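You operate a simulated robot arm through the tools that you are given. There is no shell and no other tool. Be economical: measure what you need, move in short steps, check, and stop when the job is done.

You are at the controls of a simulated robot arm. One attempt, no reset.

## Task
Put the ring press's tube in the white rack, push the tray in, dial to white, lamp off.

The check looks at the end state, three seconds after you hand in, the way a careful person would. Anything else that was tipped, shoved, dropped, spilled or broken makes it a failure.

## Robot
A 6-joint arm with a two-finger parallel gripper, fixed in place. Base frame: the origin is at the foot of the arm, x ahead of it, y to its left, z up; the work surface is at about z = 0.766. Lengths are in m, angles in degrees, forces in N, time in s.
With the tool pointing down near the work surface it reaches from about 0.24 to 0.64 m from the base axis. Its first joint turns from -66.0 to 66.0 degrees. Payload 2.7 kg.
The tool frame sits at the grasp point between the pads (the TCP): z along the fingers, y along the line on which they close. The tips reach 0.023 m beyond it. Largest opening 0.094 m; finger width 0.038, thickness 0.01; the body of the gripper, 0.054 by 0.096 m, starts 0.039 m behind the TCP.
Orientation is that of the tool frame in the base frame, as [roll, pitch, yaw] about the fixed x, y, z axes, in that order (R = Rz(yaw) Ry(pitch) Rx(roll)). With the fingers straight down and closing along the base's y, the tool's x points along the base's -x, its y along +y and its z along -z.

## Interface
- The arm moves only by the tool servo_tool. Its argument "motion" is a list that holds one entry, the list of rows, each a list of 7 numbers: the opening, from 0 (shut) to 1 (fully open), then the shift along the tool's x, y, z in m, then the turn, a rotation vector about the tool's x, y, z in degrees. In form: [[[gripper, x, y, z, rx, ry, rz], ...]]. A call has 1 to 10 rows; each row shifts and turns the commanded pose from where the row before left it, along the tool's axes as they then stand. Each row takes 0.2 s and may step no farther than 0.05 m and 8.6 degrees from the row before; otherwise, or with a gripper value out of range, the whole call is refused. A pose out of reach is approached as far as the arm can. The call stops where the force on the tool passes 70 N (or 10 N more than at its start, if that is more) or the arm is blocked; 0.2 s more then pass. The fingers move at their own pace (about 0.045 m/s each) and stop on an object; they squeeze with about 39 N. The grip force told is the motor's: it shows also when the fingers shut on nothing. Time passes only in rows, and 0.2 s behind the last, so rows that do not move let the fingers close. It gives the time, the measured TCP pose, the force on the tool (base axes), the opening and the grip force at its end, in the units of the frame above (readings bear some noise).
- Cameras (640 x 400 px; columns grow to the right, rows downward): "scene" is fixed at [0.0756, -0.4363, 1.3942]; the picture's right is [0.75, -0.67, 0.00], its down [-0.44, -0.49, -0.75] and it looks along [0.50, 0.56, -0.66] (base axes); focal length 322 px, centre (320, 200). "wrist" rides on the gripper at [0.086, 0.016, -0.074] in the tool frame; the picture's right is [-0.18, 0.98, 0.00], its down [-0.58, -0.11, -0.81] and it looks along [-0.79, -0.15, 0.59] (tool axes); focal length 243 px, centre (320, 200). There is no depth. A picture from a camera that has moved, and an enlarged one, comes with that camera's place and axes in the base frame and with its lens.
- camera(camera): a new picture of that camera. No time passes.
- inspect(camera, box): a new picture of the part [left, top, right, bottom] of that camera's present view, enlarged. No time passes.
- sign_off(): hands the job in; it is judged then, once.

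Go step by step. Nothing tells you positions but the pictures and the camera data: compare them with the known pose of the tool, close in by small moves and look again before you grip or let go. The budget is 120 turns and 76 pictures, counting those below and the enlarged ones. Unless the task says otherwise, let go and move clear before handing in, and close with one line.

The tools are called as a command line: name --argument value ..., lists and objects as JSON in quotes. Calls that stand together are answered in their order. servo_tool: Moves the arm, as the interface text tells. Its arguments: {"type":"object","properties":{"motion":{"type":"array"}},"required":["motion"]} The other tools are called the same way: camera (camera) takes a picture; inspect (camera, box) takes an enlarged picture of a part of a camera's view; sign_off () hands the job in.

At the start:

```text
time: 0.0
tcp_pos: [0.289, -0.2494, 1.1314]
tool_rot: [180.0, 0.0, 179.9]
wrist_force: [0.5, 0.0, -0.6]
finger_gap: 0.0943
grasp_force: 0.0
```

scene: 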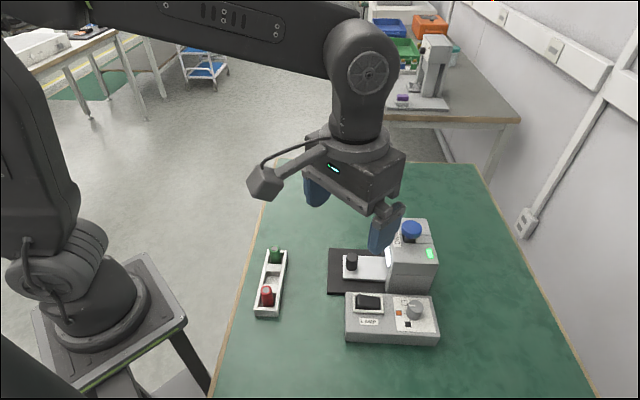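
wrist: 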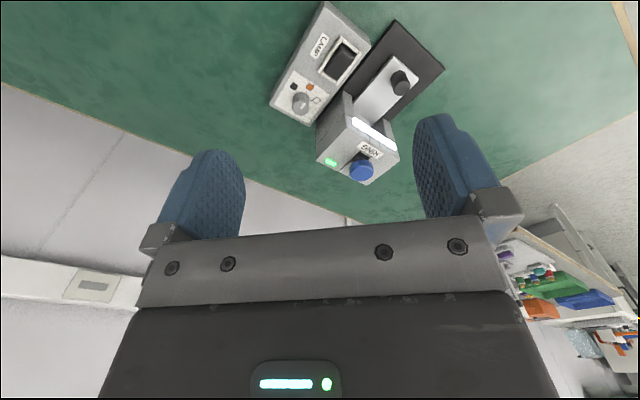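

I see a white rack with green and red items, a press with a tray and a blue knob, and a lamp box with a rocker and a dial. I'll look closer first.

inspect --camera "scene" --box '[320, 210, 450, 350]'

inspect --camera "scene" --box '[240, 235, 310, 325]'

inspect --camera "wrist" --box '[250, 0, 460, 200]'

```text
2.86 times, centred on (385, 280) of scene
camera zoom: at [0.0756, -0.4363, 1.3942], right [0.75, -0.67, 0.0], down [-0.44, -0.49, -0.75], along [0.5, 0.56, -0.66], focal length 920 px, centre (134, -29)
```

zoom: 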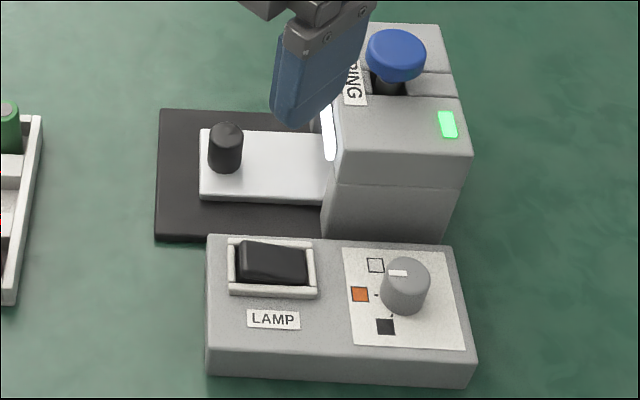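

```text
4.44 times, centred on (275, 280) of scene
camera zoom: at [0.0756, -0.4363, 1.3942], right [0.75, -0.67, 0.0], down [-0.44, -0.49, -0.75], along [0.5, 0.56, -0.66], focal length 1431 px, centre (520, -156)
```

zoom: 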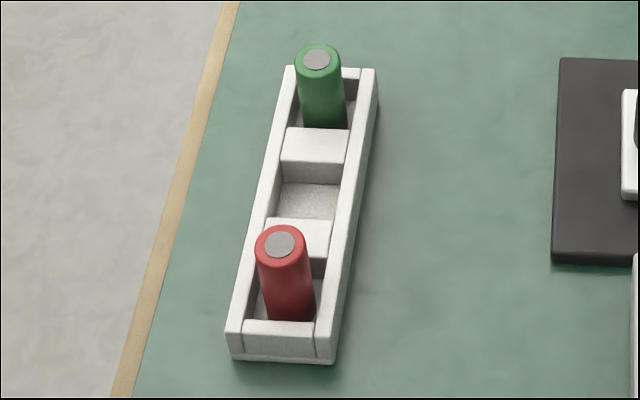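

```text
2.00 times, centred on (355, 100) of wrist
camera zoom: at [0.2015, -0.233, 1.2053], right [0.18, 0.98, 0.0], down [0.58, -0.11, 0.81], along [0.79, -0.15, -0.59], focal length 485 px, centre (250, 400)
```

zoom: 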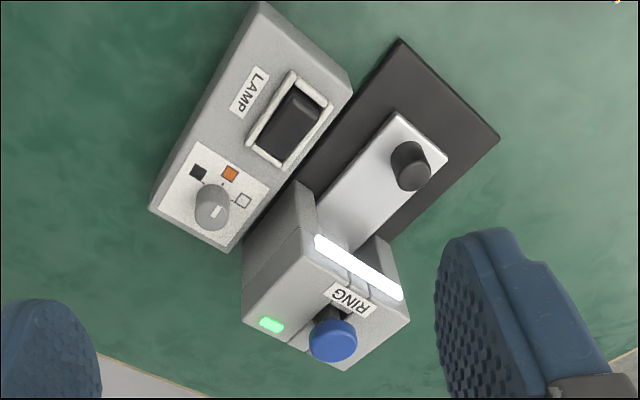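

The black piece on the tray is at about (0.424, -0.148) and the blue cap at about (0.532, -0.218, 0.90). I'll move the wrist camera to the tray side so it looks into the press.

servo_tool --motion '[[[1, -0.0175, 0.0375, 0.0275, 0, 0, 0], [1, -0.0175, 0.0375, 0.0275, 0, 0, 0], [1, -0.0175, 0.0375, 0.0275, 0, 0, 0], [1, -0.0175, 0.0375, 0.0275, 0, 0, 0], [1, 0, 0, 0, 0, 0, 8.25], [1, 0, 0, 0, 0, 0, 8.25], [1, 0, 0, 0, 0, 0, 8.25], [1, 0, 0, 0, 0, 0, 8.25], [1, 0, 0, 0, 0, 0, 0]]]'

camera --camera "wrist"

inspect --camera "scene" --box '[320, 200, 450, 290]'

```text
time: 2.0
tcp_pos: [0.3596, -0.0991, 1.0201]
tool_rot: [-179.9, 0.1, 146.9]
wrist_force: [0.2, 0.7, 0.1]
finger_gap: 0.0939
grasp_force: 0.1
```

```text
70 pictures are left
camera wrist: at [0.295, -0.0379, 1.0951], right [0.69, 0.72, 0.0], down [0.43, -0.41, 0.81], along [0.58, -0.56, -0.59], focal length 243 px, centre (320, 200)
```

wrist: 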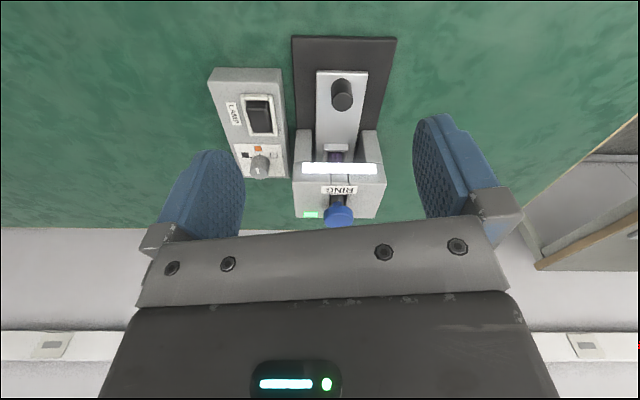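

```text
4.44 times, centred on (385, 245) of scene
camera zoom: at [0.0756, -0.4363, 1.3942], right [0.75, -0.67, 0.0], down [-0.44, -0.49, -0.75], along [0.5, 0.56, -0.66], focal length 1431 px, centre (31, 0)
```

zoom: 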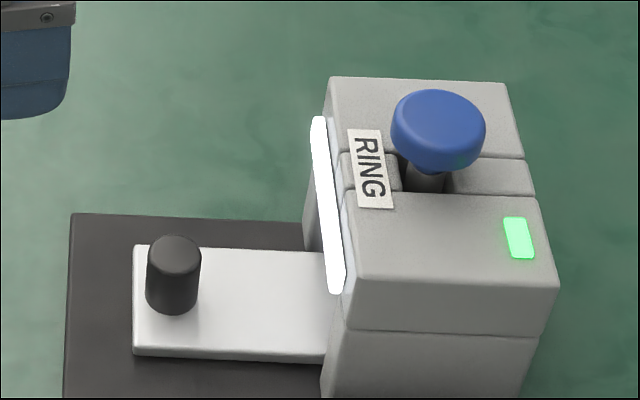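

Something purple sits at the inner end of the tray, under the press. I'll enlarge it.

inspect --camera "wrist" --box '[285, 60, 400, 235]'

```text
2.29 times, centred on (342, 148) of wrist
camera zoom: at [0.295, -0.0379, 1.0951], right [0.69, 0.72, 0.0], down [0.43, -0.41, 0.81], along [0.58, -0.56, -0.59], focal length 555 px, centre (269, 320)
```

zoom: 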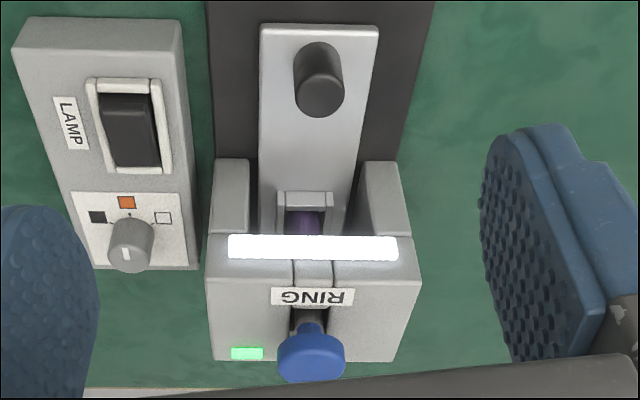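

The purple tube is in a holder on the tray, under the head. The machine axis points about -44°, and the black knob is the tray handle. Next I'll take a lower view into the mouth.

servo_tool --motion '[[[1, 0.0175, 0.0085, 0.033, 0, 0, 0], [1, 0.0175, 0.0085, 0.033, 0, 0, 0], [1, 0.0175, 0.0085, 0.033, 0, 0, 0], [1, 0, 0, 0, 0, 0, 0]]]'

camera --camera "wrist"

inspect --camera "wrist" --box '[240, 40, 420, 215]'

```text
time: 3.0
tcp_pos: [0.3303, -0.0502, 0.922]
tool_rot: [179.9, 0.0, 146.9]
wrist_force: [1.3, 1.1, 0.2]
finger_gap: 0.0939
grasp_force: 0.1
```

```text
67 pictures are left
camera wrist: at [0.2646, 0.0105, 0.9963], right [0.69, 0.72, 0.0], down [0.43, -0.41, 0.81], along [0.58, -0.56, -0.59], focal length 243 px, centre (320, 200)
```

wrist: 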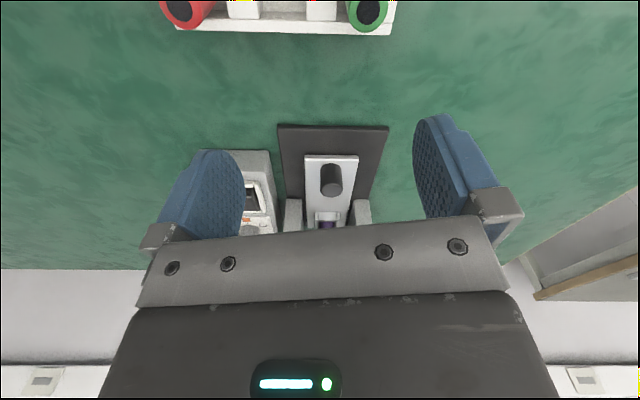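

```text
2.29 times, centred on (330, 128) of wrist
camera zoom: at [0.2646, 0.0105, 0.9963], right [0.69, 0.72, 0.0], down [0.43, -0.41, 0.81], along [0.58, -0.56, -0.59], focal length 555 px, centre (297, 366)
```

zoom: 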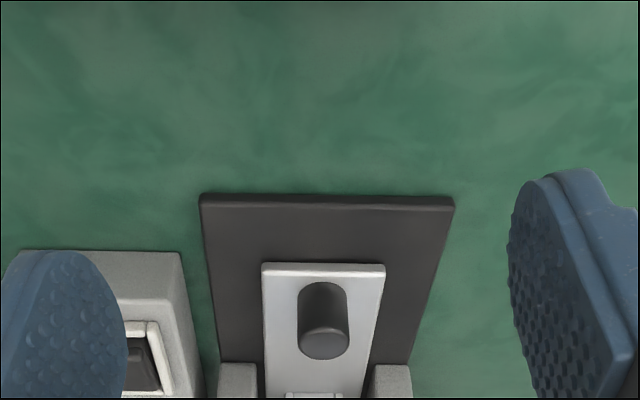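

From here the gripper hides the mouth. I'll tilt the tool so the wrist camera sees into it at a flatter angle.

servo_tool --motion '[[[1, 0, 0, 0, 0, -8.4, 0], [1, 0, 0, 0, 0, -8.4, 0], [1, 0, 0, 0, 0, -8.4, 0], [1, 0, 0, 0, 0, 0, 0]]]'

inspect --camera "wrist" --box '[240, 60, 420, 235]'

```text
time: 4.0
tcp_pos: [0.3395, -0.0516, 0.9242]
tool_rot: [-179.9, 24.0, 146.9]
wrist_force: [0.9, -0.1, -0.7]
finger_gap: 0.094
grasp_force: 0.0
out of reach, approached as far as the arm can: row 3
```

```text
2.29 times, centred on (330, 148) of wrist
camera zoom: at [0.2567, 0.0225, 0.9557], right [0.68, 0.73, 0.07], down [0.11, -0.2, 0.97], along [0.73, -0.65, -0.22], focal length 555 px, centre (297, 320)
```

zoom: 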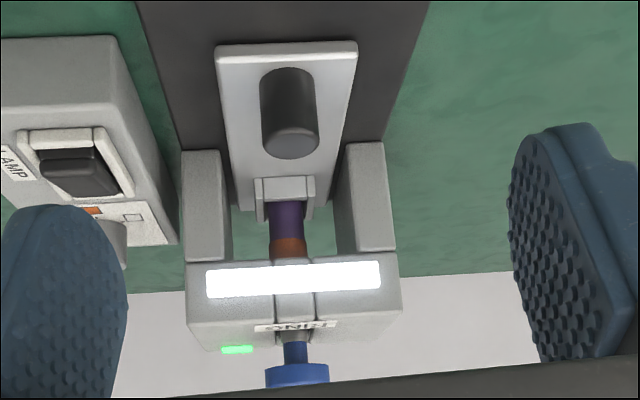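

The purple tube, with an orange ring near its top, stands in a holder at the tray's inner end. The plunger looks raised. I'll straighten the tool, go above the handle and narrow the fingers.

servo_tool --motion '[[[0.5, 0, 0, 0, 0, 8, 0], [0.5, 0, 0, 0, 0, 8, 0], [0.5, 0, 0, 0, 0, 8, 0], [0.5, 0, 0, 0, 0, 0, 5.5], [0.5, 0, 0, 0, 0, 0, 5.5]]]'

```text
time: 5.2
tcp_pos: [0.3445, -0.0617, 0.9251]
tool_rot: [-179.7, 6.9, 135.2]
wrist_force: [0.4, -0.6, 0.5]
finger_gap: 0.0468
grasp_force: 0.1
out of reach, approached as far as the arm can: row 1, 2
```

The tool still has 6.9° of tilt. I'll correct it and move above the handle.

servo_tool --motion '[[[0.45, 0, 0, 0, 0, 6.9, 0], [0.45, -0.04, 0.005, 0, 0, 0, 0], [0.45, -0.04, 0.005, 0, 0, 0, 0], [0.45, -0.042, 0.0045, 0, 0, 0, 0], [0.45, 0, 0, 0, 0, 0, 0]]]'

camera --camera "wrist"

inspect --camera "scene" --box '[300, 190, 450, 350]'

```text
time: 6.4
tcp_pos: [0.4411, -0.1397, 0.9258]
tool_rot: [-179.7, 0.0, 135.2]
wrist_force: [0.3, -0.8, -0.7]
finger_gap: 0.0422
grasp_force: 0.0
```

```text
64 pictures are left
camera wrist: at [0.3899, -0.067, 0.9998], right [0.82, 0.57, -0.01], down [0.34, -0.48, 0.81], along [0.46, -0.67, -0.59], focal length 243 px, centre (320, 200)
```

wrist: 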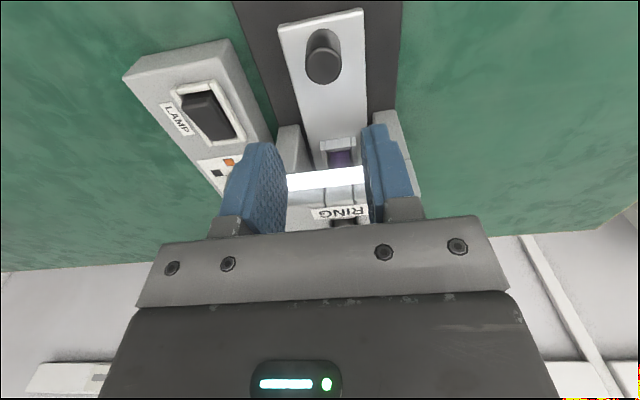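

```text
2.50 times, centred on (375, 270) of scene
camera zoom: at [0.0756, -0.4364, 1.3942], right [0.75, -0.67, 0.0], down [-0.44, -0.49, -0.75], along [0.5, 0.56, -0.66], focal length 805 px, centre (182, 25)
```

zoom: 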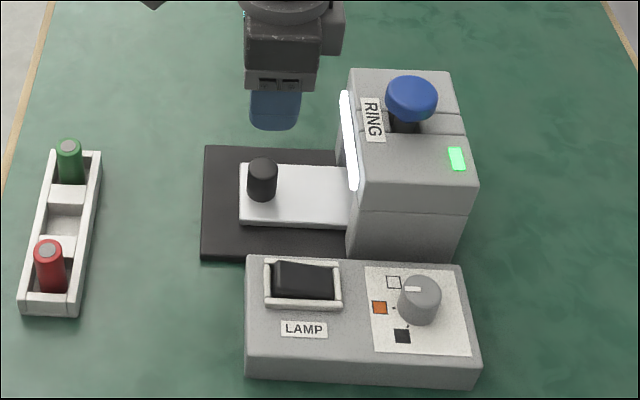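

TCP is above the handle and aligned with the tray axis (about -45°). I'll descend to z ≈ 0.815.

servo_tool --motion '[[[0.45, 0.003, 0.001, 0.04, 0, 0, 0], [0.45, 0, 0, 0.035, 0, 0, 0], [0.45, 0, 0, 0.02, 0, 0, 0], [0.45, 0, 0, 0.015, 0, 0, 0], [0.45, 0, 0, 0, 0, 0, 0]]]'

camera --camera "wrist"

inspect --camera "scene" --box '[300, 190, 450, 350]'

```text
time: 7.6
tcp_pos: [0.4405, -0.1366, 0.8144]
tool_rot: [-179.7, 0.1, 135.2]
wrist_force: [0.1, 0.1, -0.5]
finger_gap: 0.0422
grasp_force: 0.0
```

```text
62 pictures are left
camera wrist: at [0.3882, -0.0644, 0.8892], right [0.82, 0.57, -0.01], down [0.34, -0.48, 0.81], along [0.46, -0.67, -0.59], focal length 243 px, centre (320, 200)
```

wrist: 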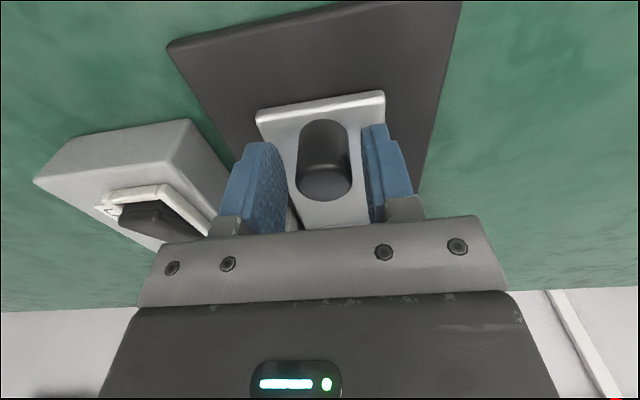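

```text
2.50 times, centred on (375, 270) of scene
camera zoom: at [0.0756, -0.4363, 1.3942], right [0.75, -0.67, 0.0], down [-0.44, -0.49, -0.75], along [0.5, 0.56, -0.66], focal length 805 px, centre (182, 25)
```

zoom: 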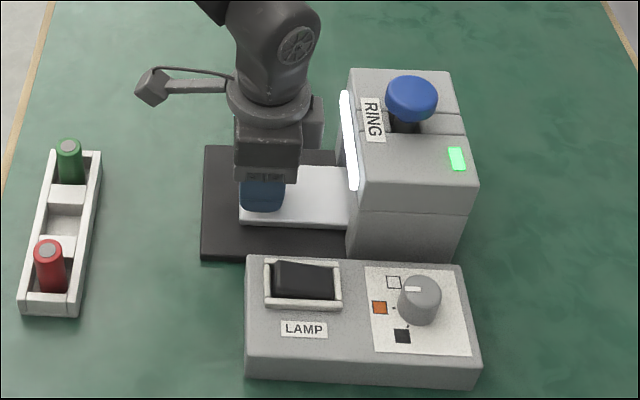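

The knob is between the fingers. I'll close on it.

servo_tool --motion '[[[0.2, 0, 0.0015, 0, 0, 0, 0], [0.1, 0, 0, 0, 0, 0, 0], [0.1, 0, 0, 0, 0, 0, 0], [0.1, 0, 0, 0, 0, 0, 0]]]'

```text
time: 8.6
tcp_pos: [0.4398, -0.1357, 0.8152]
tool_rot: [-179.7, 0.1, 135.3]
wrist_force: [-4.7, -6.4, -6.2]
finger_gap: 0.0277
grasp_force: 45.2
```

I have the handle (0.0277 m wide). I'll pull gently and watch the force.

servo_tool --motion '[[[0.1, 0.005, 0, 0, 0, 0, 0], [0.1, 0.005, 0, 0, 0, 0, 0], [0.1, 0.005, 0, 0, 0, 0, 0], [0.1, 0.005, 0, 0, 0, 0, 0]]]'

camera --camera "scene"

```text
time: 9.6
tcp_pos: [0.4245, -0.1205, 0.8149]
tool_rot: [-179.5, -0.1, 135.2]
wrist_force: [-13.2, -14.9, 2.9]
finger_gap: 0.0277
grasp_force: 44.9
```

```text
60 pictures are left
```

scene: 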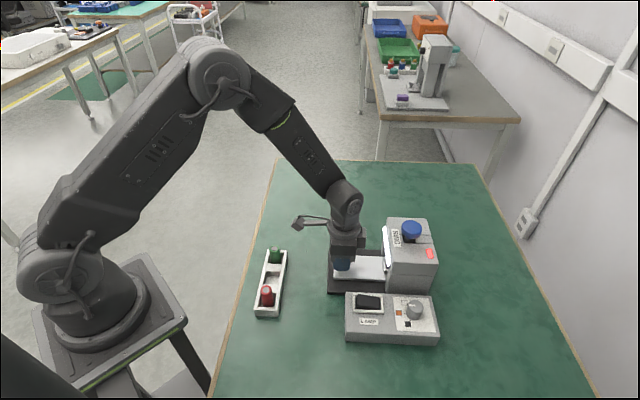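

The light turned red because the tray left its home position, and the pull itself is nearly free. There is some lateral force, so I'll correct sideways and keep pulling.

servo_tool --motion '[[[0.1, 0, -0.002, 0, 0, 0, 0], [0.1, 0.006, -0.0003, 0, 0, 0, 0], [0.1, 0.006, -0.0003, 0, 0, 0, 0], [0.1, 0.006, -0.0003, 0, 0, 0, 0]]]'

```text
time: 10.6
tcp_pos: [0.4126, -0.1089, 0.815]
tool_rot: [-179.9, 0.3, 135.3]
wrist_force: [8.2, 7.4, -3.4]
finger_gap: 0.0276
grasp_force: 45.0
```

Sideways it is nearly balanced now. I'll continue pulling.

servo_tool --motion '[[[0.1, 0.004, 0.0009, 0, 0, 0, 0], [0.1, 0.007, 0, 0, 0, 0, 0], [0.1, 0.007, 0, 0, 0, 0, 0], [0.1, 0.007, 0, 0, 0, 0, 0], [0.1, 0, 0, 0, 0, 0, 0]]]'

inspect --camera "scene" --box '[240, 190, 450, 350]'

camera --camera "wrist"

```text
time: 11.8
tcp_pos: [0.3951, -0.0917, 0.8153]
tool_rot: [-179.7, 0.1, 135.2]
wrist_force: [10.2, 9.2, -2.7]
finger_gap: 0.0278
grasp_force: 44.7
```

```text
2.50 times, centred on (345, 270) of scene
camera zoom: at [0.0758, -0.4361, 1.3943], right [0.75, -0.67, 0.0], down [-0.44, -0.49, -0.75], along [0.5, 0.56, -0.66], focal length 805 px, centre (258, 25)
```

zoom: 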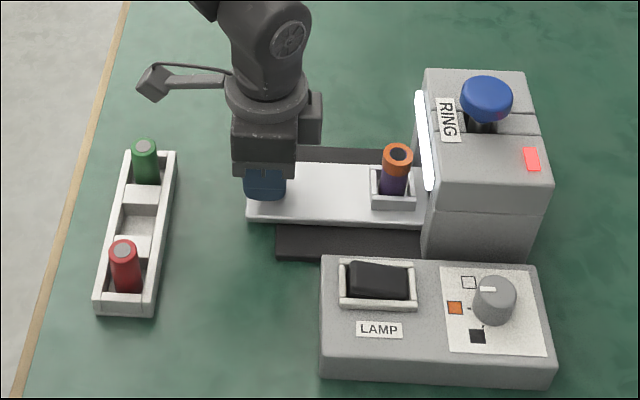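

```text
58 pictures are left
camera wrist: at [0.3438, -0.0182, 0.8895], right [0.82, 0.57, 0.0], down [0.34, -0.48, 0.81], along [0.46, -0.67, -0.59], focal length 243 px, centre (320, 200)
```

wrist: 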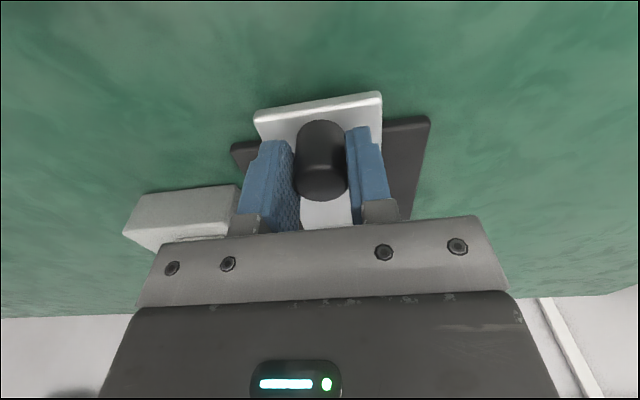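

The tube, purple with an orange ring, is out of the head. I'll pull 1 cm more for gripper clearance, then release and rise.

servo_tool --motion '[[[0.1, 0.005, 0.0008, 0, 0, 0, 0], [0.1, 0.005, 0, 0, 0, 0, 0], [0.1, 0, 0, 0, 0, 0, 0], [0.25, 0, 0, 0, 0, 0, 0], [0.42, 0, 0, 0, 0, 0, 0], [0.42, 0, 0, 0, 0, 0, 0], [0.42, 0, 0, 0, 0, 0, 0]]]'

```text
time: 13.4
tcp_pos: [0.387, -0.0844, 0.8145]
tool_rot: [-179.6, 0.0, 135.2]
wrist_force: [0.2, -0.5, 0.5]
finger_gap: 0.0394
grasp_force: 0.0
```

servo_tool --motion '[[[0.42, 0, 0, -0.03, 0, 0, 0], [0.42, 0, 0, -0.04, 0, 0, 0], [0.42, 0, 0, -0.04, 0, 0, 0], [0.42, 0, 0, 0, 0, 0, 0]]]'

camera --camera "wrist"

inspect --camera "scene" --box '[240, 190, 450, 350]'

```text
time: 14.4
tcp_pos: [0.3872, -0.0837, 0.9274]
tool_rot: [-179.7, 0.0, 135.2]
wrist_force: [0.2, 0.4, 0.6]
finger_gap: 0.0393
grasp_force: 0.0
```

```text
57 pictures are left
camera wrist: at [0.3366, -0.0104, 1.0008], right [0.82, 0.57, -0.01], down [0.34, -0.48, 0.81], along [0.46, -0.67, -0.59], focal length 243 px, centre (320, 200)
```

wrist: 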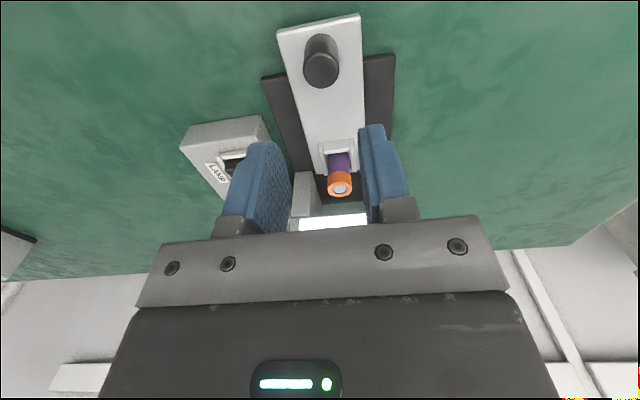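

```text
2.50 times, centred on (345, 270) of scene
camera zoom: at [0.0756, -0.4363, 1.3942], right [0.75, -0.67, 0.0], down [-0.44, -0.49, -0.75], along [0.5, 0.56, -0.66], focal length 805 px, centre (258, 25)
```

zoom: 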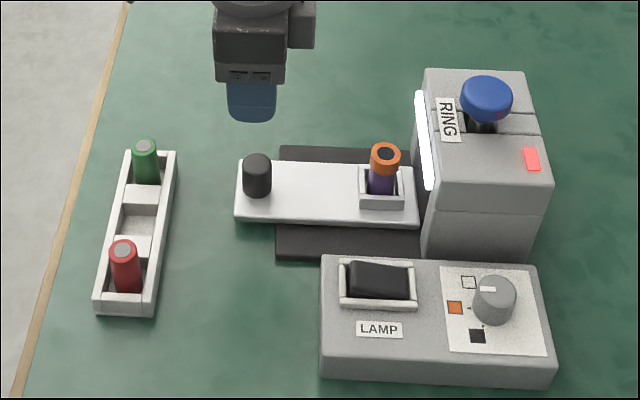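

The tube top is at about (0.470, -0.166, 0.835). I'll enlarge the tube, its holder and the rack.

inspect --camera "scene" --box '[345, 230, 405, 280]'

inspect --camera "wrist" --box '[280, 120, 390, 230]'

inspect --camera "scene" --box '[250, 240, 300, 320]'

```text
8.00 times, centred on (375, 255) of scene
camera zoom: at [0.0756, -0.4363, 1.3942], right [0.75, -0.67, 0.0], down [-0.44, -0.49, -0.75], along [0.5, 0.56, -0.66], focal length 2575 px, centre (-120, -240)
```

zoom: 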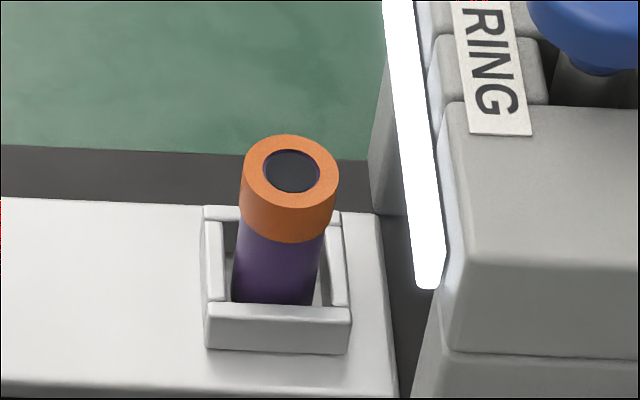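

```text
3.64 times, centred on (335, 175) of wrist
camera zoom: at [0.3366, -0.0104, 1.0008], right [0.82, 0.57, -0.01], down [0.34, -0.48, 0.81], along [0.46, -0.67, -0.59], focal length 882 px, centre (266, 291)
```

zoom: 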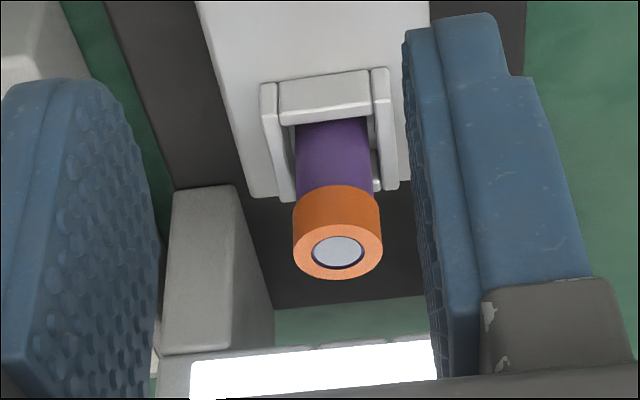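

```text
5.00 times, centred on (275, 280) of scene
camera zoom: at [0.0756, -0.4363, 1.3942], right [0.75, -0.67, 0.0], down [-0.44, -0.49, -0.75], along [0.5, 0.56, -0.66], focal length 1610 px, centre (545, -200)
```

zoom: 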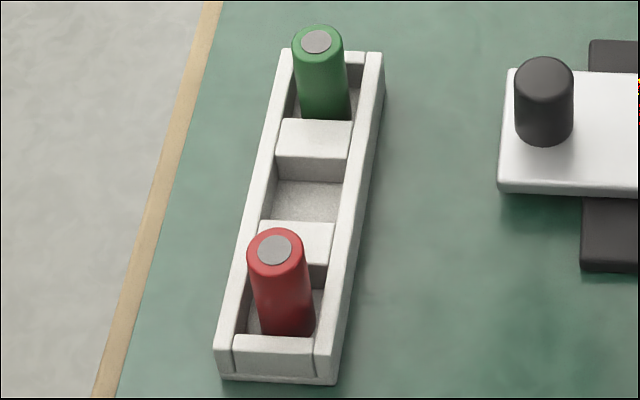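

The ring is about 27 mm across and the tube about 23 mm. The gripper body would pass only about 3.5 mm from the head, so I'll approach with a 12° tilt leaning away from it. First I'll go above the tube.

servo_tool --motion '[[[0.53, -0.039, 0, 0, 0, 0, 0], [0.53, -0.039, 0, 0, 0, 0, 0], [0.53, -0.0387, 0, 0, 0, 0, 0], [0.53, 0, 0, 0, 0, -6, 0], [0.53, 0, 0, 0, 0, -6, 0], [0.53, 0, 0, 0, 0, 0, 0]]]'

camera --camera "wrist"

inspect --camera "scene" --box '[310, 180, 450, 290]'

```text
time: 15.8
tcp_pos: [0.4694, -0.1656, 0.9262]
tool_rot: [-179.7, 12.1, 135.4]
wrist_force: [0.4, 0.3, -0.1]
finger_gap: 0.0496
grasp_force: 0.0
```

```text
52 pictures are left
camera wrist: at [0.4096, -0.0832, 0.9806], right [0.82, 0.57, 0.03], down [0.21, -0.35, 0.91], along [0.53, -0.74, -0.41], focal length 243 px, centre (320, 200)
```

wrist: 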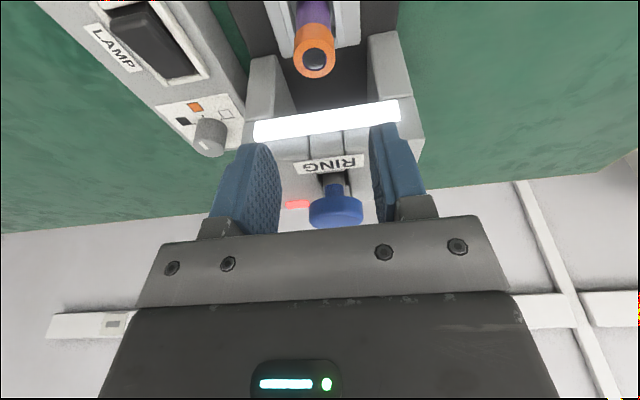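

```text
3.64 times, centred on (380, 235) of scene
camera zoom: at [0.0756, -0.4363, 1.3942], right [0.75, -0.67, 0.0], down [-0.44, -0.49, -0.75], along [0.5, 0.56, -0.66], focal length 1171 px, centre (102, 73)
```

zoom: 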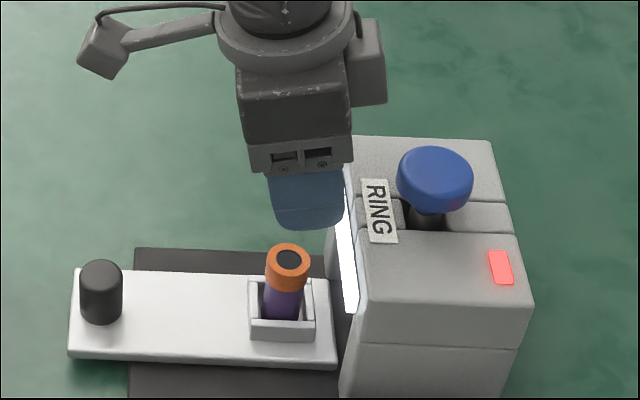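

Aligned. I'll descend vertically to just above and take a look.

servo_tool --motion '[[[0.53, 0.0063, 0, 0.0293, 0, 0, 0], [0.53, 0.0063, 0, 0.0293, 0, 0, 0], [0.53, 0.002, 0, 0.0098, 0, 0, 0], [0.53, 0, 0, 0, 0, 0, 0]]]'

camera --camera "wrist"

inspect --camera "scene" --box '[310, 180, 450, 290]'

```text
time: 16.8
tcp_pos: [0.4692, -0.1649, 0.8571]
tool_rot: [-179.7, 12.1, 135.3]
wrist_force: [-0.4, -0.1, 0.1]
finger_gap: 0.0497
grasp_force: 0.0
```

```text
50 pictures are left
camera wrist: at [0.409, -0.0833, 0.9108], right [0.82, 0.57, 0.03], down [0.21, -0.36, 0.91], along [0.53, -0.74, -0.41], focal length 243 px, centre (320, 200)
```

wrist: 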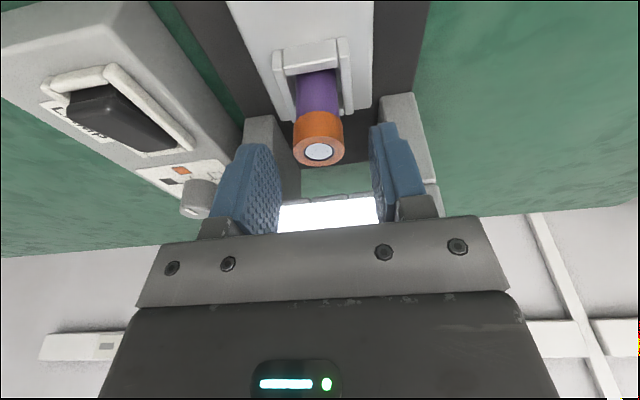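

```text
3.64 times, centred on (380, 235) of scene
camera zoom: at [0.0756, -0.4363, 1.3942], right [0.75, -0.67, 0.0], down [-0.44, -0.49, -0.75], along [0.5, 0.56, -0.66], focal length 1171 px, centre (102, 73)
```

zoom: 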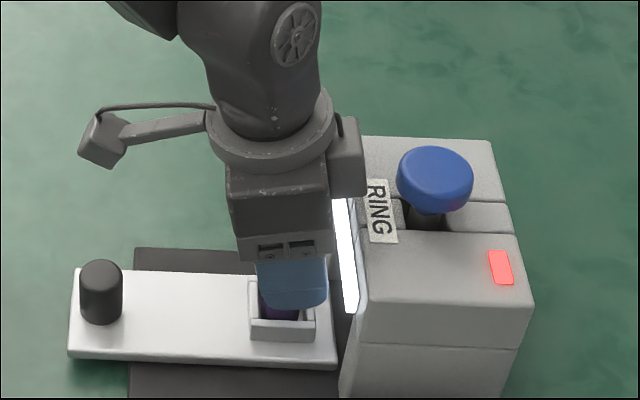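

Clearances look good. I'll descend the last 25 mm and close gently.

servo_tool --motion '[[[0.53, 0.0026, 0, 0.0122, 0, 0, 0], [0.53, 0.0026, 0, 0.0122, 0, 0, 0], [0.53, 0, 0, 0, 0, 0, 0]]]'

camera --camera "wrist"

```text
time: 17.6
tcp_pos: [0.4701, -0.1656, 0.8306]
tool_rot: [-179.6, 12.1, 135.3]
wrist_force: [0.7, 0.4, 0.4]
finger_gap: 0.0501
grasp_force: 0.0
```

```text
48 pictures are left
camera wrist: at [0.4093, -0.0833, 0.8848], right [0.82, 0.57, 0.03], down [0.21, -0.36, 0.91], along [0.53, -0.74, -0.41], focal length 243 px, centre (320, 200)
```

wrist: 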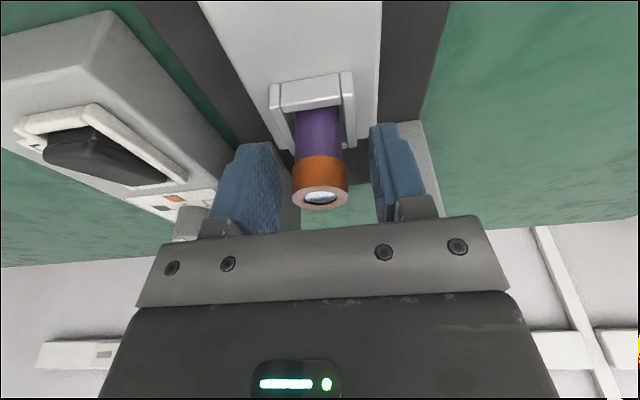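

The tube is between the pads. I'm closing.

servo_tool --motion '[[[0.35, 0, -0.0012, 0, 0, 0, 0], [0.2, 0, 0, 0, 0, 0, 0], [0.1, 0, 0, 0, 0, 0, 0], [0.1, 0, 0, 0, 0, 0, 0], [0.1, 0, 0, 0, 0, 0, 0]]]'

inspect --camera "wrist" --box '[240, 50, 420, 230]'

```text
time: 18.8
tcp_pos: [0.4686, -0.1656, 0.8306]
tool_rot: [-179.7, 12.1, 135.2]
wrist_force: [-0.9, -0.5, 0.4]
finger_gap: 0.0232
grasp_force: 39.0
```

```text
2.22 times, centred on (330, 140) of wrist
camera zoom: at [0.4085, -0.0845, 0.885], right [0.82, 0.57, 0.03], down [0.21, -0.36, 0.91], along [0.53, -0.74, -0.41], focal length 539 px, centre (298, 333)
```

zoom: 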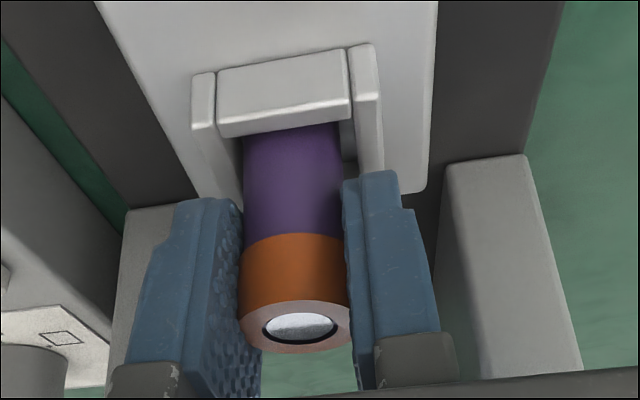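

The ring and tube are gripped (0.0232). I'll lift straight up.

servo_tool --motion '[[[0.1, -0.0042, 0, -0.0196, 0, 0, 0], [0.1, -0.0042, 0, -0.0196, 0, 0, 0], [0.1, -0.0063, 0, -0.0293, 0, 0, 0], [0.1, -0.0063, 0, -0.0293, 0, 0, 0], [0.1, 0, 0, 0, 0, 0, 0]]]'

inspect --camera "scene" --box '[240, 170, 450, 330]'

inspect --camera "wrist" --box '[240, 50, 420, 230]'

```text
time: 20.0
tcp_pos: [0.4683, -0.166, 0.9317]
tool_rot: [-179.7, 12.1, 135.3]
wrist_force: [-0.8, 0.1, -0.9]
finger_gap: 0.023
grasp_force: 38.8
```

```text
2.50 times, centred on (345, 250) of scene
camera zoom: at [0.0756, -0.4363, 1.3942], right [0.75, -0.67, 0.0], down [-0.44, -0.49, -0.75], along [0.5, 0.56, -0.66], focal length 805 px, centre (258, 75)
```

zoom: 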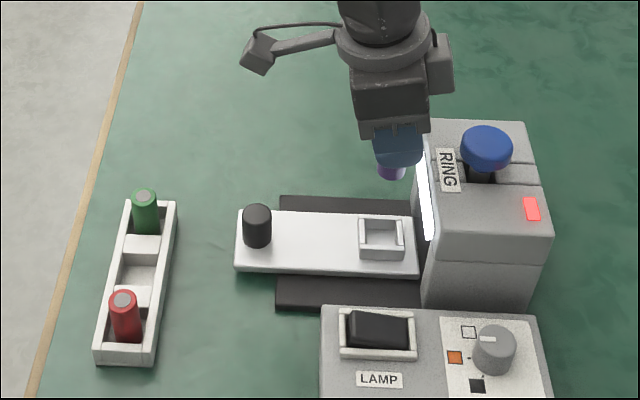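

```text
2.22 times, centred on (330, 140) of wrist
camera zoom: at [0.4087, -0.0835, 0.9854], right [0.82, 0.57, 0.03], down [0.21, -0.36, 0.91], along [0.53, -0.74, -0.41], focal length 539 px, centre (298, 333)
```

zoom: 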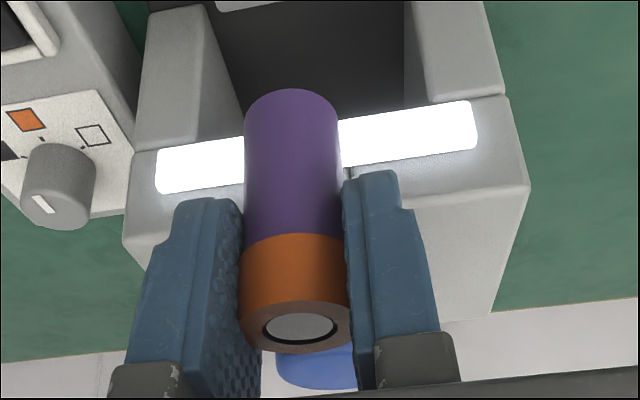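

The tube is lifted cleanly. The rack's middle slot is near (0.281, -0.043), and the rack runs along the gripper's closing direction. I'll move back from the head, then straighten the tool.

servo_tool --motion '[[[0.1, 0.0391, 0, -0.0084, 0, 0, 0], [0.1, 0.0391, 0, -0.0084, 0, 0, 0], [0.1, 0.0391, 0, -0.0084, 0, 0, 0], [0.1, 0, 0, 0, 0, 6.05, 0], [0.1, 0, 0, 0, 0, 6.05, 0], [0.1, 0, 0, 0, 0, 0, 0]]]'

```text
time: 21.4
tcp_pos: [0.3837, -0.0816, 0.9295]
tool_rot: [-179.8, -0.1, 135.1]
wrist_force: [-0.7, -0.2, -0.4]
finger_gap: 0.0228
grasp_force: 39.6
```

servo_tool --motion '[[[0.1, 0.0333, -0.0151, 0, 0, 0, 0], [0.1, 0.0333, -0.0151, 0, 0, 0, 0], [0.1, 0.0333, -0.0151, 0, 0, 0, 0], [0.1, 0, 0, 0, 0, 0, 0]]]'

camera --camera "wrist"

inspect --camera "scene" --box '[220, 200, 330, 330]'

```text
time: 22.4
tcp_pos: [0.2817, -0.0422, 0.9314]
tool_rot: [-179.6, 0.0, 135.2]
wrist_force: [-0.1, -0.4, 0.1]
finger_gap: 0.0232
grasp_force: 39.0
```

```text
44 pictures are left
camera wrist: at [0.2305, 0.0304, 1.0055], right [0.82, 0.57, -0.01], down [0.34, -0.48, 0.81], along [0.46, -0.67, -0.59], focal length 243 px, centre (320, 200)
```

wrist: 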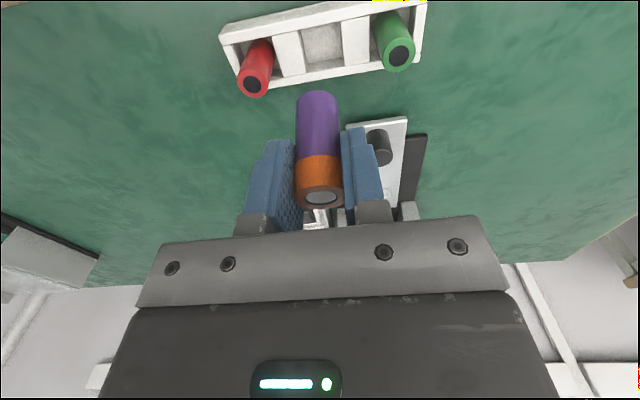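

```text
3.08 times, centred on (275, 265) of scene
camera zoom: at [0.0756, -0.4363, 1.3942], right [0.75, -0.67, 0.0], down [-0.44, -0.49, -0.75], along [0.5, 0.56, -0.66], focal length 990 px, centre (458, 0)
```

zoom: 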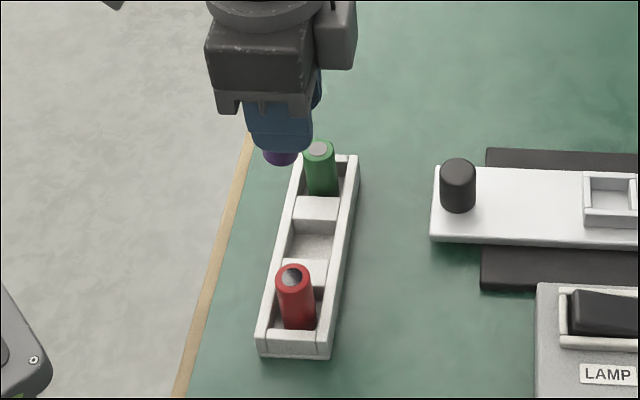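

The rack tubes' tops are at z ≈ 0.82 and the middle slot is at about (0.282, -0.043), so the tube lines up. I'll lower to just above the floor and look.

servo_tool --motion '[[[0.1, -0.0012, 0, 0.03, 0, 0, 0], [0.1, 0, 0, 0.03, 0, 0, 0], [0.1, 0, 0, 0.015, 0, 0, 0], [0.1, 0, 0, 0, 0, 0, 0]]]'

inspect --camera "wrist" --box '[200, 20, 440, 230]'

inspect --camera "scene" --box '[230, 220, 320, 325]'

```text
time: 23.4
tcp_pos: [0.282, -0.0454, 0.8576]
tool_rot: [-179.7, 0.0, 135.2]
wrist_force: [-0.5, -0.6, -0.6]
finger_gap: 0.0229
grasp_force: 38.9
```

```text
1.90 times, centred on (320, 125) of wrist
camera zoom: at [0.2315, 0.0283, 0.931], right [0.82, 0.57, -0.01], down [0.34, -0.48, 0.81], along [0.46, -0.67, -0.59], focal length 462 px, centre (320, 343)
```

zoom: 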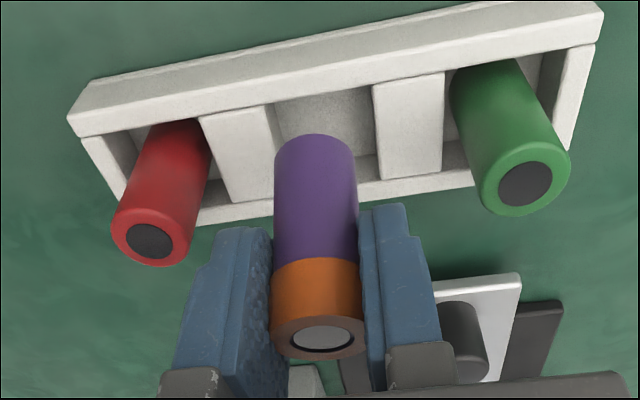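

```text
3.81 times, centred on (275, 272) of scene
camera zoom: at [0.0756, -0.4363, 1.3942], right [0.75, -0.67, 0.0], down [-0.44, -0.49, -0.75], along [0.5, 0.56, -0.66], focal length 1226 px, centre (491, -76)
```

zoom: 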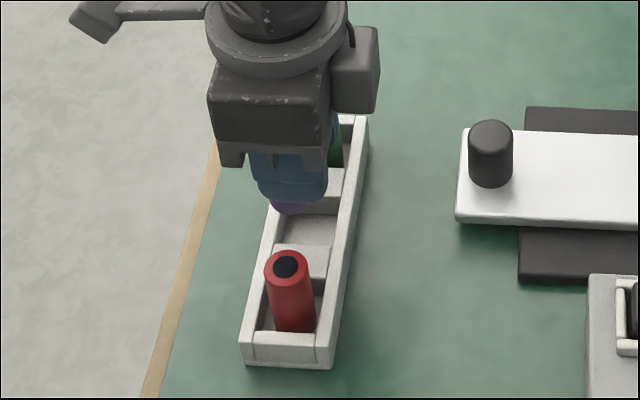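

The tube needs about 4 mm toward the camera side and 1.5 mm sideways. I'll correct and lower further.

servo_tool --motion '[[[0.1, 0.004, 0.0016, 0, 0, 0, 0], [0.1, 0, 0, 0.015, 0, 0, 0], [0.1, 0, 0, 0.008, 0, 0, 0], [0.1, 0, 0, 0, 0, 0, 0]]]'

inspect --camera "wrist" --box '[200, 20, 440, 230]'

```text
time: 24.4
tcp_pos: [0.2806, -0.0405, 0.8345]
tool_rot: [-179.6, 0.0, 135.2]
wrist_force: [0.1, -0.5, 0.2]
finger_gap: 0.0229
grasp_force: 38.3
```

```text
1.90 times, centred on (320, 125) of wrist
camera zoom: at [0.2292, 0.0322, 0.9078], right [0.82, 0.57, -0.01], down [0.34, -0.48, 0.81], along [0.46, -0.67, -0.59], focal length 462 px, centre (320, 343)
```

zoom: 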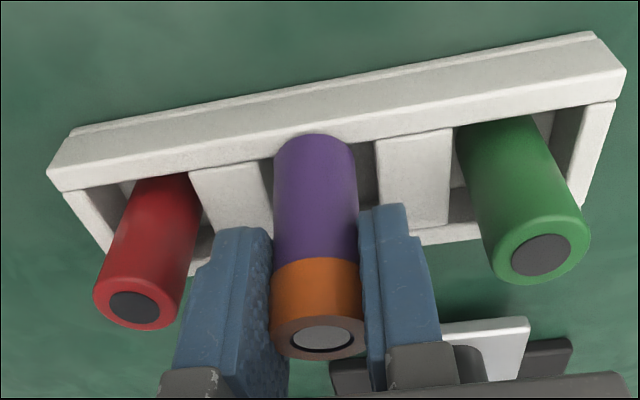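

The tube was gripped with the tool tilted 12°, so with the tool vertical the tube now leans. I must restore that tilt before placing it. I'll raise a little and re-tilt.

servo_tool --motion '[[[0.1, 0, 0, -0.035, 0, 0, 0], [0.1, 0, 0, 0, 0, -4.05, 0], [0.1, 0, 0, 0, 0, -4.05, 0], [0.1, 0, 0, 0, 0, -4.0, 0], [0.1, 0, 0, 0, 0, 0, 0]]]'

inspect --camera "wrist" --box '[200, 0, 440, 230]'

inspect --camera "scene" --box '[220, 190, 330, 325]'

```text
time: 25.6
tcp_pos: [0.2972, -0.0413, 0.8748]
tool_rot: [-179.5, 10.6, 135.2]
wrist_force: [-0.2, -0.5, -0.3]
finger_gap: 0.0232
grasp_force: 38.7
out of reach, approached as far as the arm can: row 4
```

```text
1.74 times, centred on (320, 115) of wrist
camera zoom: at [0.2375, 0.0401, 0.9316], right [0.82, 0.57, 0.02], down [0.23, -0.37, 0.9], along [0.52, -0.73, -0.43], focal length 422 px, centre (320, 348)
```

zoom: 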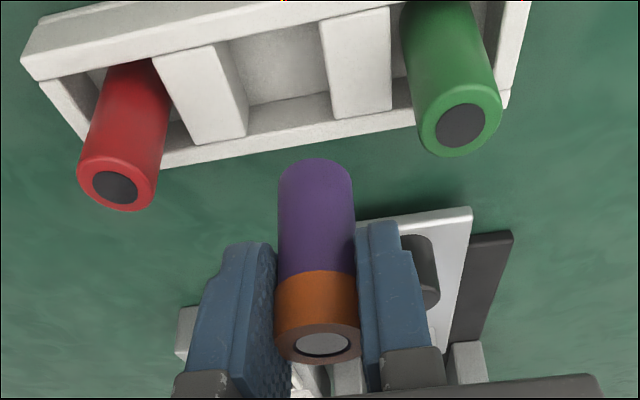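

```text
2.96 times, centred on (275, 258) of scene
camera zoom: at [0.0756, -0.4363, 1.3942], right [0.75, -0.67, 0.0], down [-0.44, -0.49, -0.75], along [0.5, 0.56, -0.66], focal length 954 px, centre (453, 30)
```

zoom: 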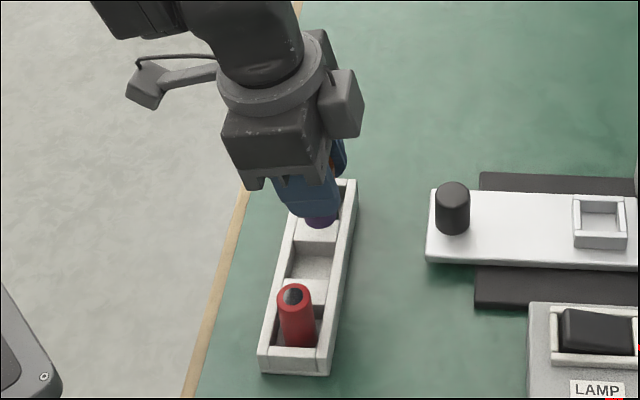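

With this lean the wrist runs out of reach near the base. I'll move outward and yaw the whole hand by 90°, so the lean points away from the base while the tube stays vertical.

servo_tool --motion '[[[0.1, -0.0334, 0.0152, -0.0158, 0, 0, 0], [0.1, -0.0334, 0.0152, -0.0158, 0, 0, 0], [0.1, 0, 0, 0, 0, 0, 0], [0.1, 0, 0, 0, 0, 0, 0]]]'

```text
time: 26.6
tcp_pos: [0.3602, -0.0624, 0.9202]
tool_rot: [-179.7, 12.0, 135.3]
wrist_force: [-0.6, 0.2, 0.0]
finger_gap: 0.0235
grasp_force: 39.6
```

Good: the tilt is back to 12.0°. Now I'll yaw the hand about the vertical.

servo_tool --motion '[[[0.1, 0, 0, 0, 1.77, 0, 8.31], [0.1, 0, 0, 0, 1.77, 0, 8.31], [0.1, 0, 0, 0, 1.77, 0, 8.31], [0.1, 0, 0, 0, 1.77, 0, 8.31], [0.1, 0, 0, 0, 1.77, 0, 8.31], [0.1, 0, 0, 0, 1.77, 0, 8.31]]]'

```text
time: 28.0
tcp_pos: [0.3585, -0.0622, 0.9195]
tool_rot: [-179.8, 12.3, 84.2]
wrist_force: [0.0, -0.2, 0.0]
finger_gap: 0.023
grasp_force: 39.1
```

servo_tool --motion '[[[0.1, 0, 0, 0, 1.64, 0, 7.67], [0.1, 0, 0, 0, 1.64, 0, 7.67], [0.1, 0, 0, 0, 1.64, 0, 7.67], [0.1, 0, 0, 0, 1.64, 0, 7.67], [0.1, 0, 0, 0, 1.64, 0, 7.67], [0.1, 0, 0, 0, 0, 0, 0]]]'

inspect --camera "scene" --box '[200, 130, 430, 320]'

```text
time: 29.4
tcp_pos: [0.3596, -0.0613, 0.9194]
tool_rot: [-180.0, 12.3, 45.0]
wrist_force: [0.2, 0.4, -0.2]
finger_gap: 0.0231
grasp_force: 39.0
```

```text
2.11 times, centred on (315, 225) of scene
camera zoom: at [0.0756, -0.4363, 1.3942], right [0.75, -0.67, 0.0], down [-0.44, -0.49, -0.75], along [0.5, 0.56, -0.66], focal length 678 px, centre (330, 147)
```

zoom: 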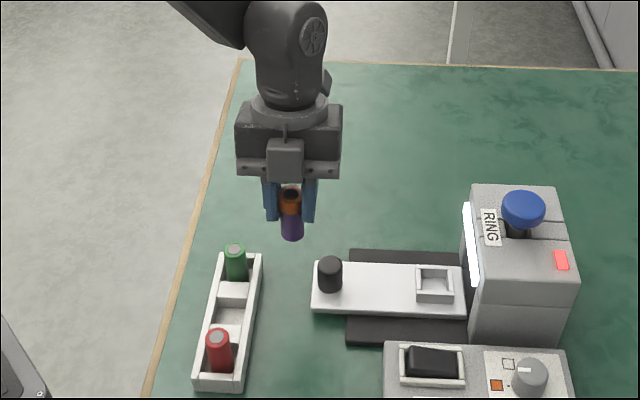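

Orientation is good (yaw 45°, tilt 12.3°, leaning away from the base). I'll move above the middle slot.

servo_tool --motion '[[[0.1, -0.0183, -0.0339, 0.0142, 0, 0, 0], [0.1, -0.0183, -0.0339, 0.0142, 0, 0, 0], [0.1, 0, 0, 0, 0, 0, 0]]]'

camera --camera "wrist"

inspect --camera "scene" --box '[220, 190, 330, 325]'

```text
time: 30.2
tcp_pos: [0.2806, -0.0452, 0.9002]
tool_rot: [180.0, 12.3, 45.0]
wrist_force: [0.8, -0.1, -0.1]
finger_gap: 0.0231
grasp_force: 38.7
```

```text
36 pictures are left
camera wrist: at [0.3616, 0.0149, 0.9536], right [0.57, -0.82, 0.04], down [-0.36, -0.2, 0.91], along [-0.74, -0.53, -0.41], focal length 243 px, centre (320, 200)
```

wrist: 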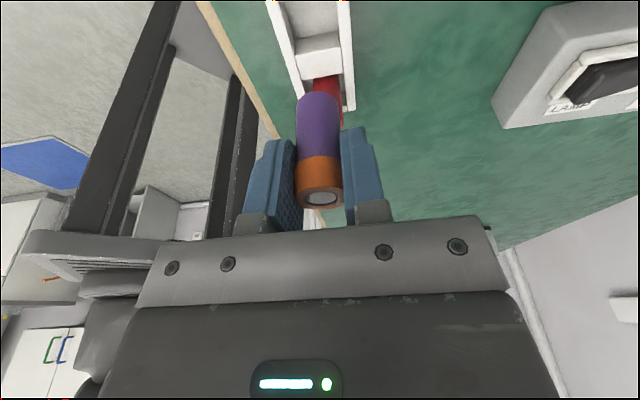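

```text
2.96 times, centred on (275, 258) of scene
camera zoom: at [0.0756, -0.4363, 1.3942], right [0.75, -0.67, 0.0], down [-0.44, -0.49, -0.75], along [0.5, 0.56, -0.66], focal length 954 px, centre (453, 30)
```

zoom: 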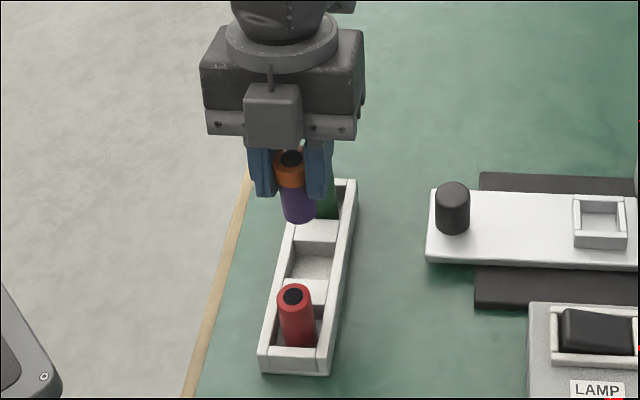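

The tube hangs vertically now, as the scene camera shows. I'll zoom in to refine the slot's position relative to the tube.

inspect --camera "scene" --box '[250, 235, 300, 320]'

inspect --camera "wrist" --box '[240, 0, 400, 215]'

```text
4.71 times, centred on (275, 278) of scene
camera zoom: at [0.0756, -0.4363, 1.3942], right [0.75, -0.67, 0.0], down [-0.44, -0.49, -0.75], along [0.5, 0.56, -0.66], focal length 1515 px, centre (532, -165)
```

zoom: 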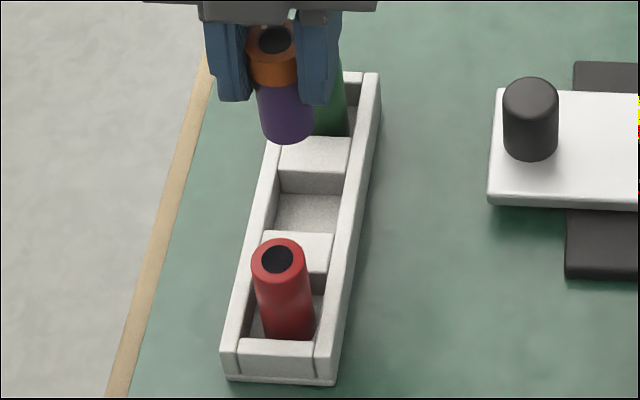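

```text
1.86 times, centred on (320, 108) of wrist
camera zoom: at [0.3616, 0.0149, 0.9536], right [0.57, -0.82, 0.04], down [-0.36, -0.2, 0.91], along [-0.74, -0.53, -0.41], focal length 451 px, centre (320, 372)
```

zoom: 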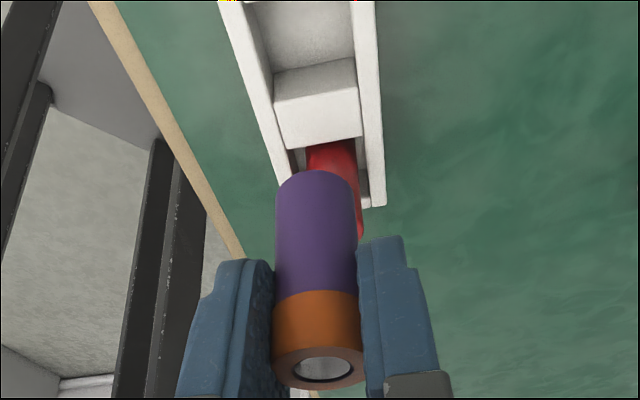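

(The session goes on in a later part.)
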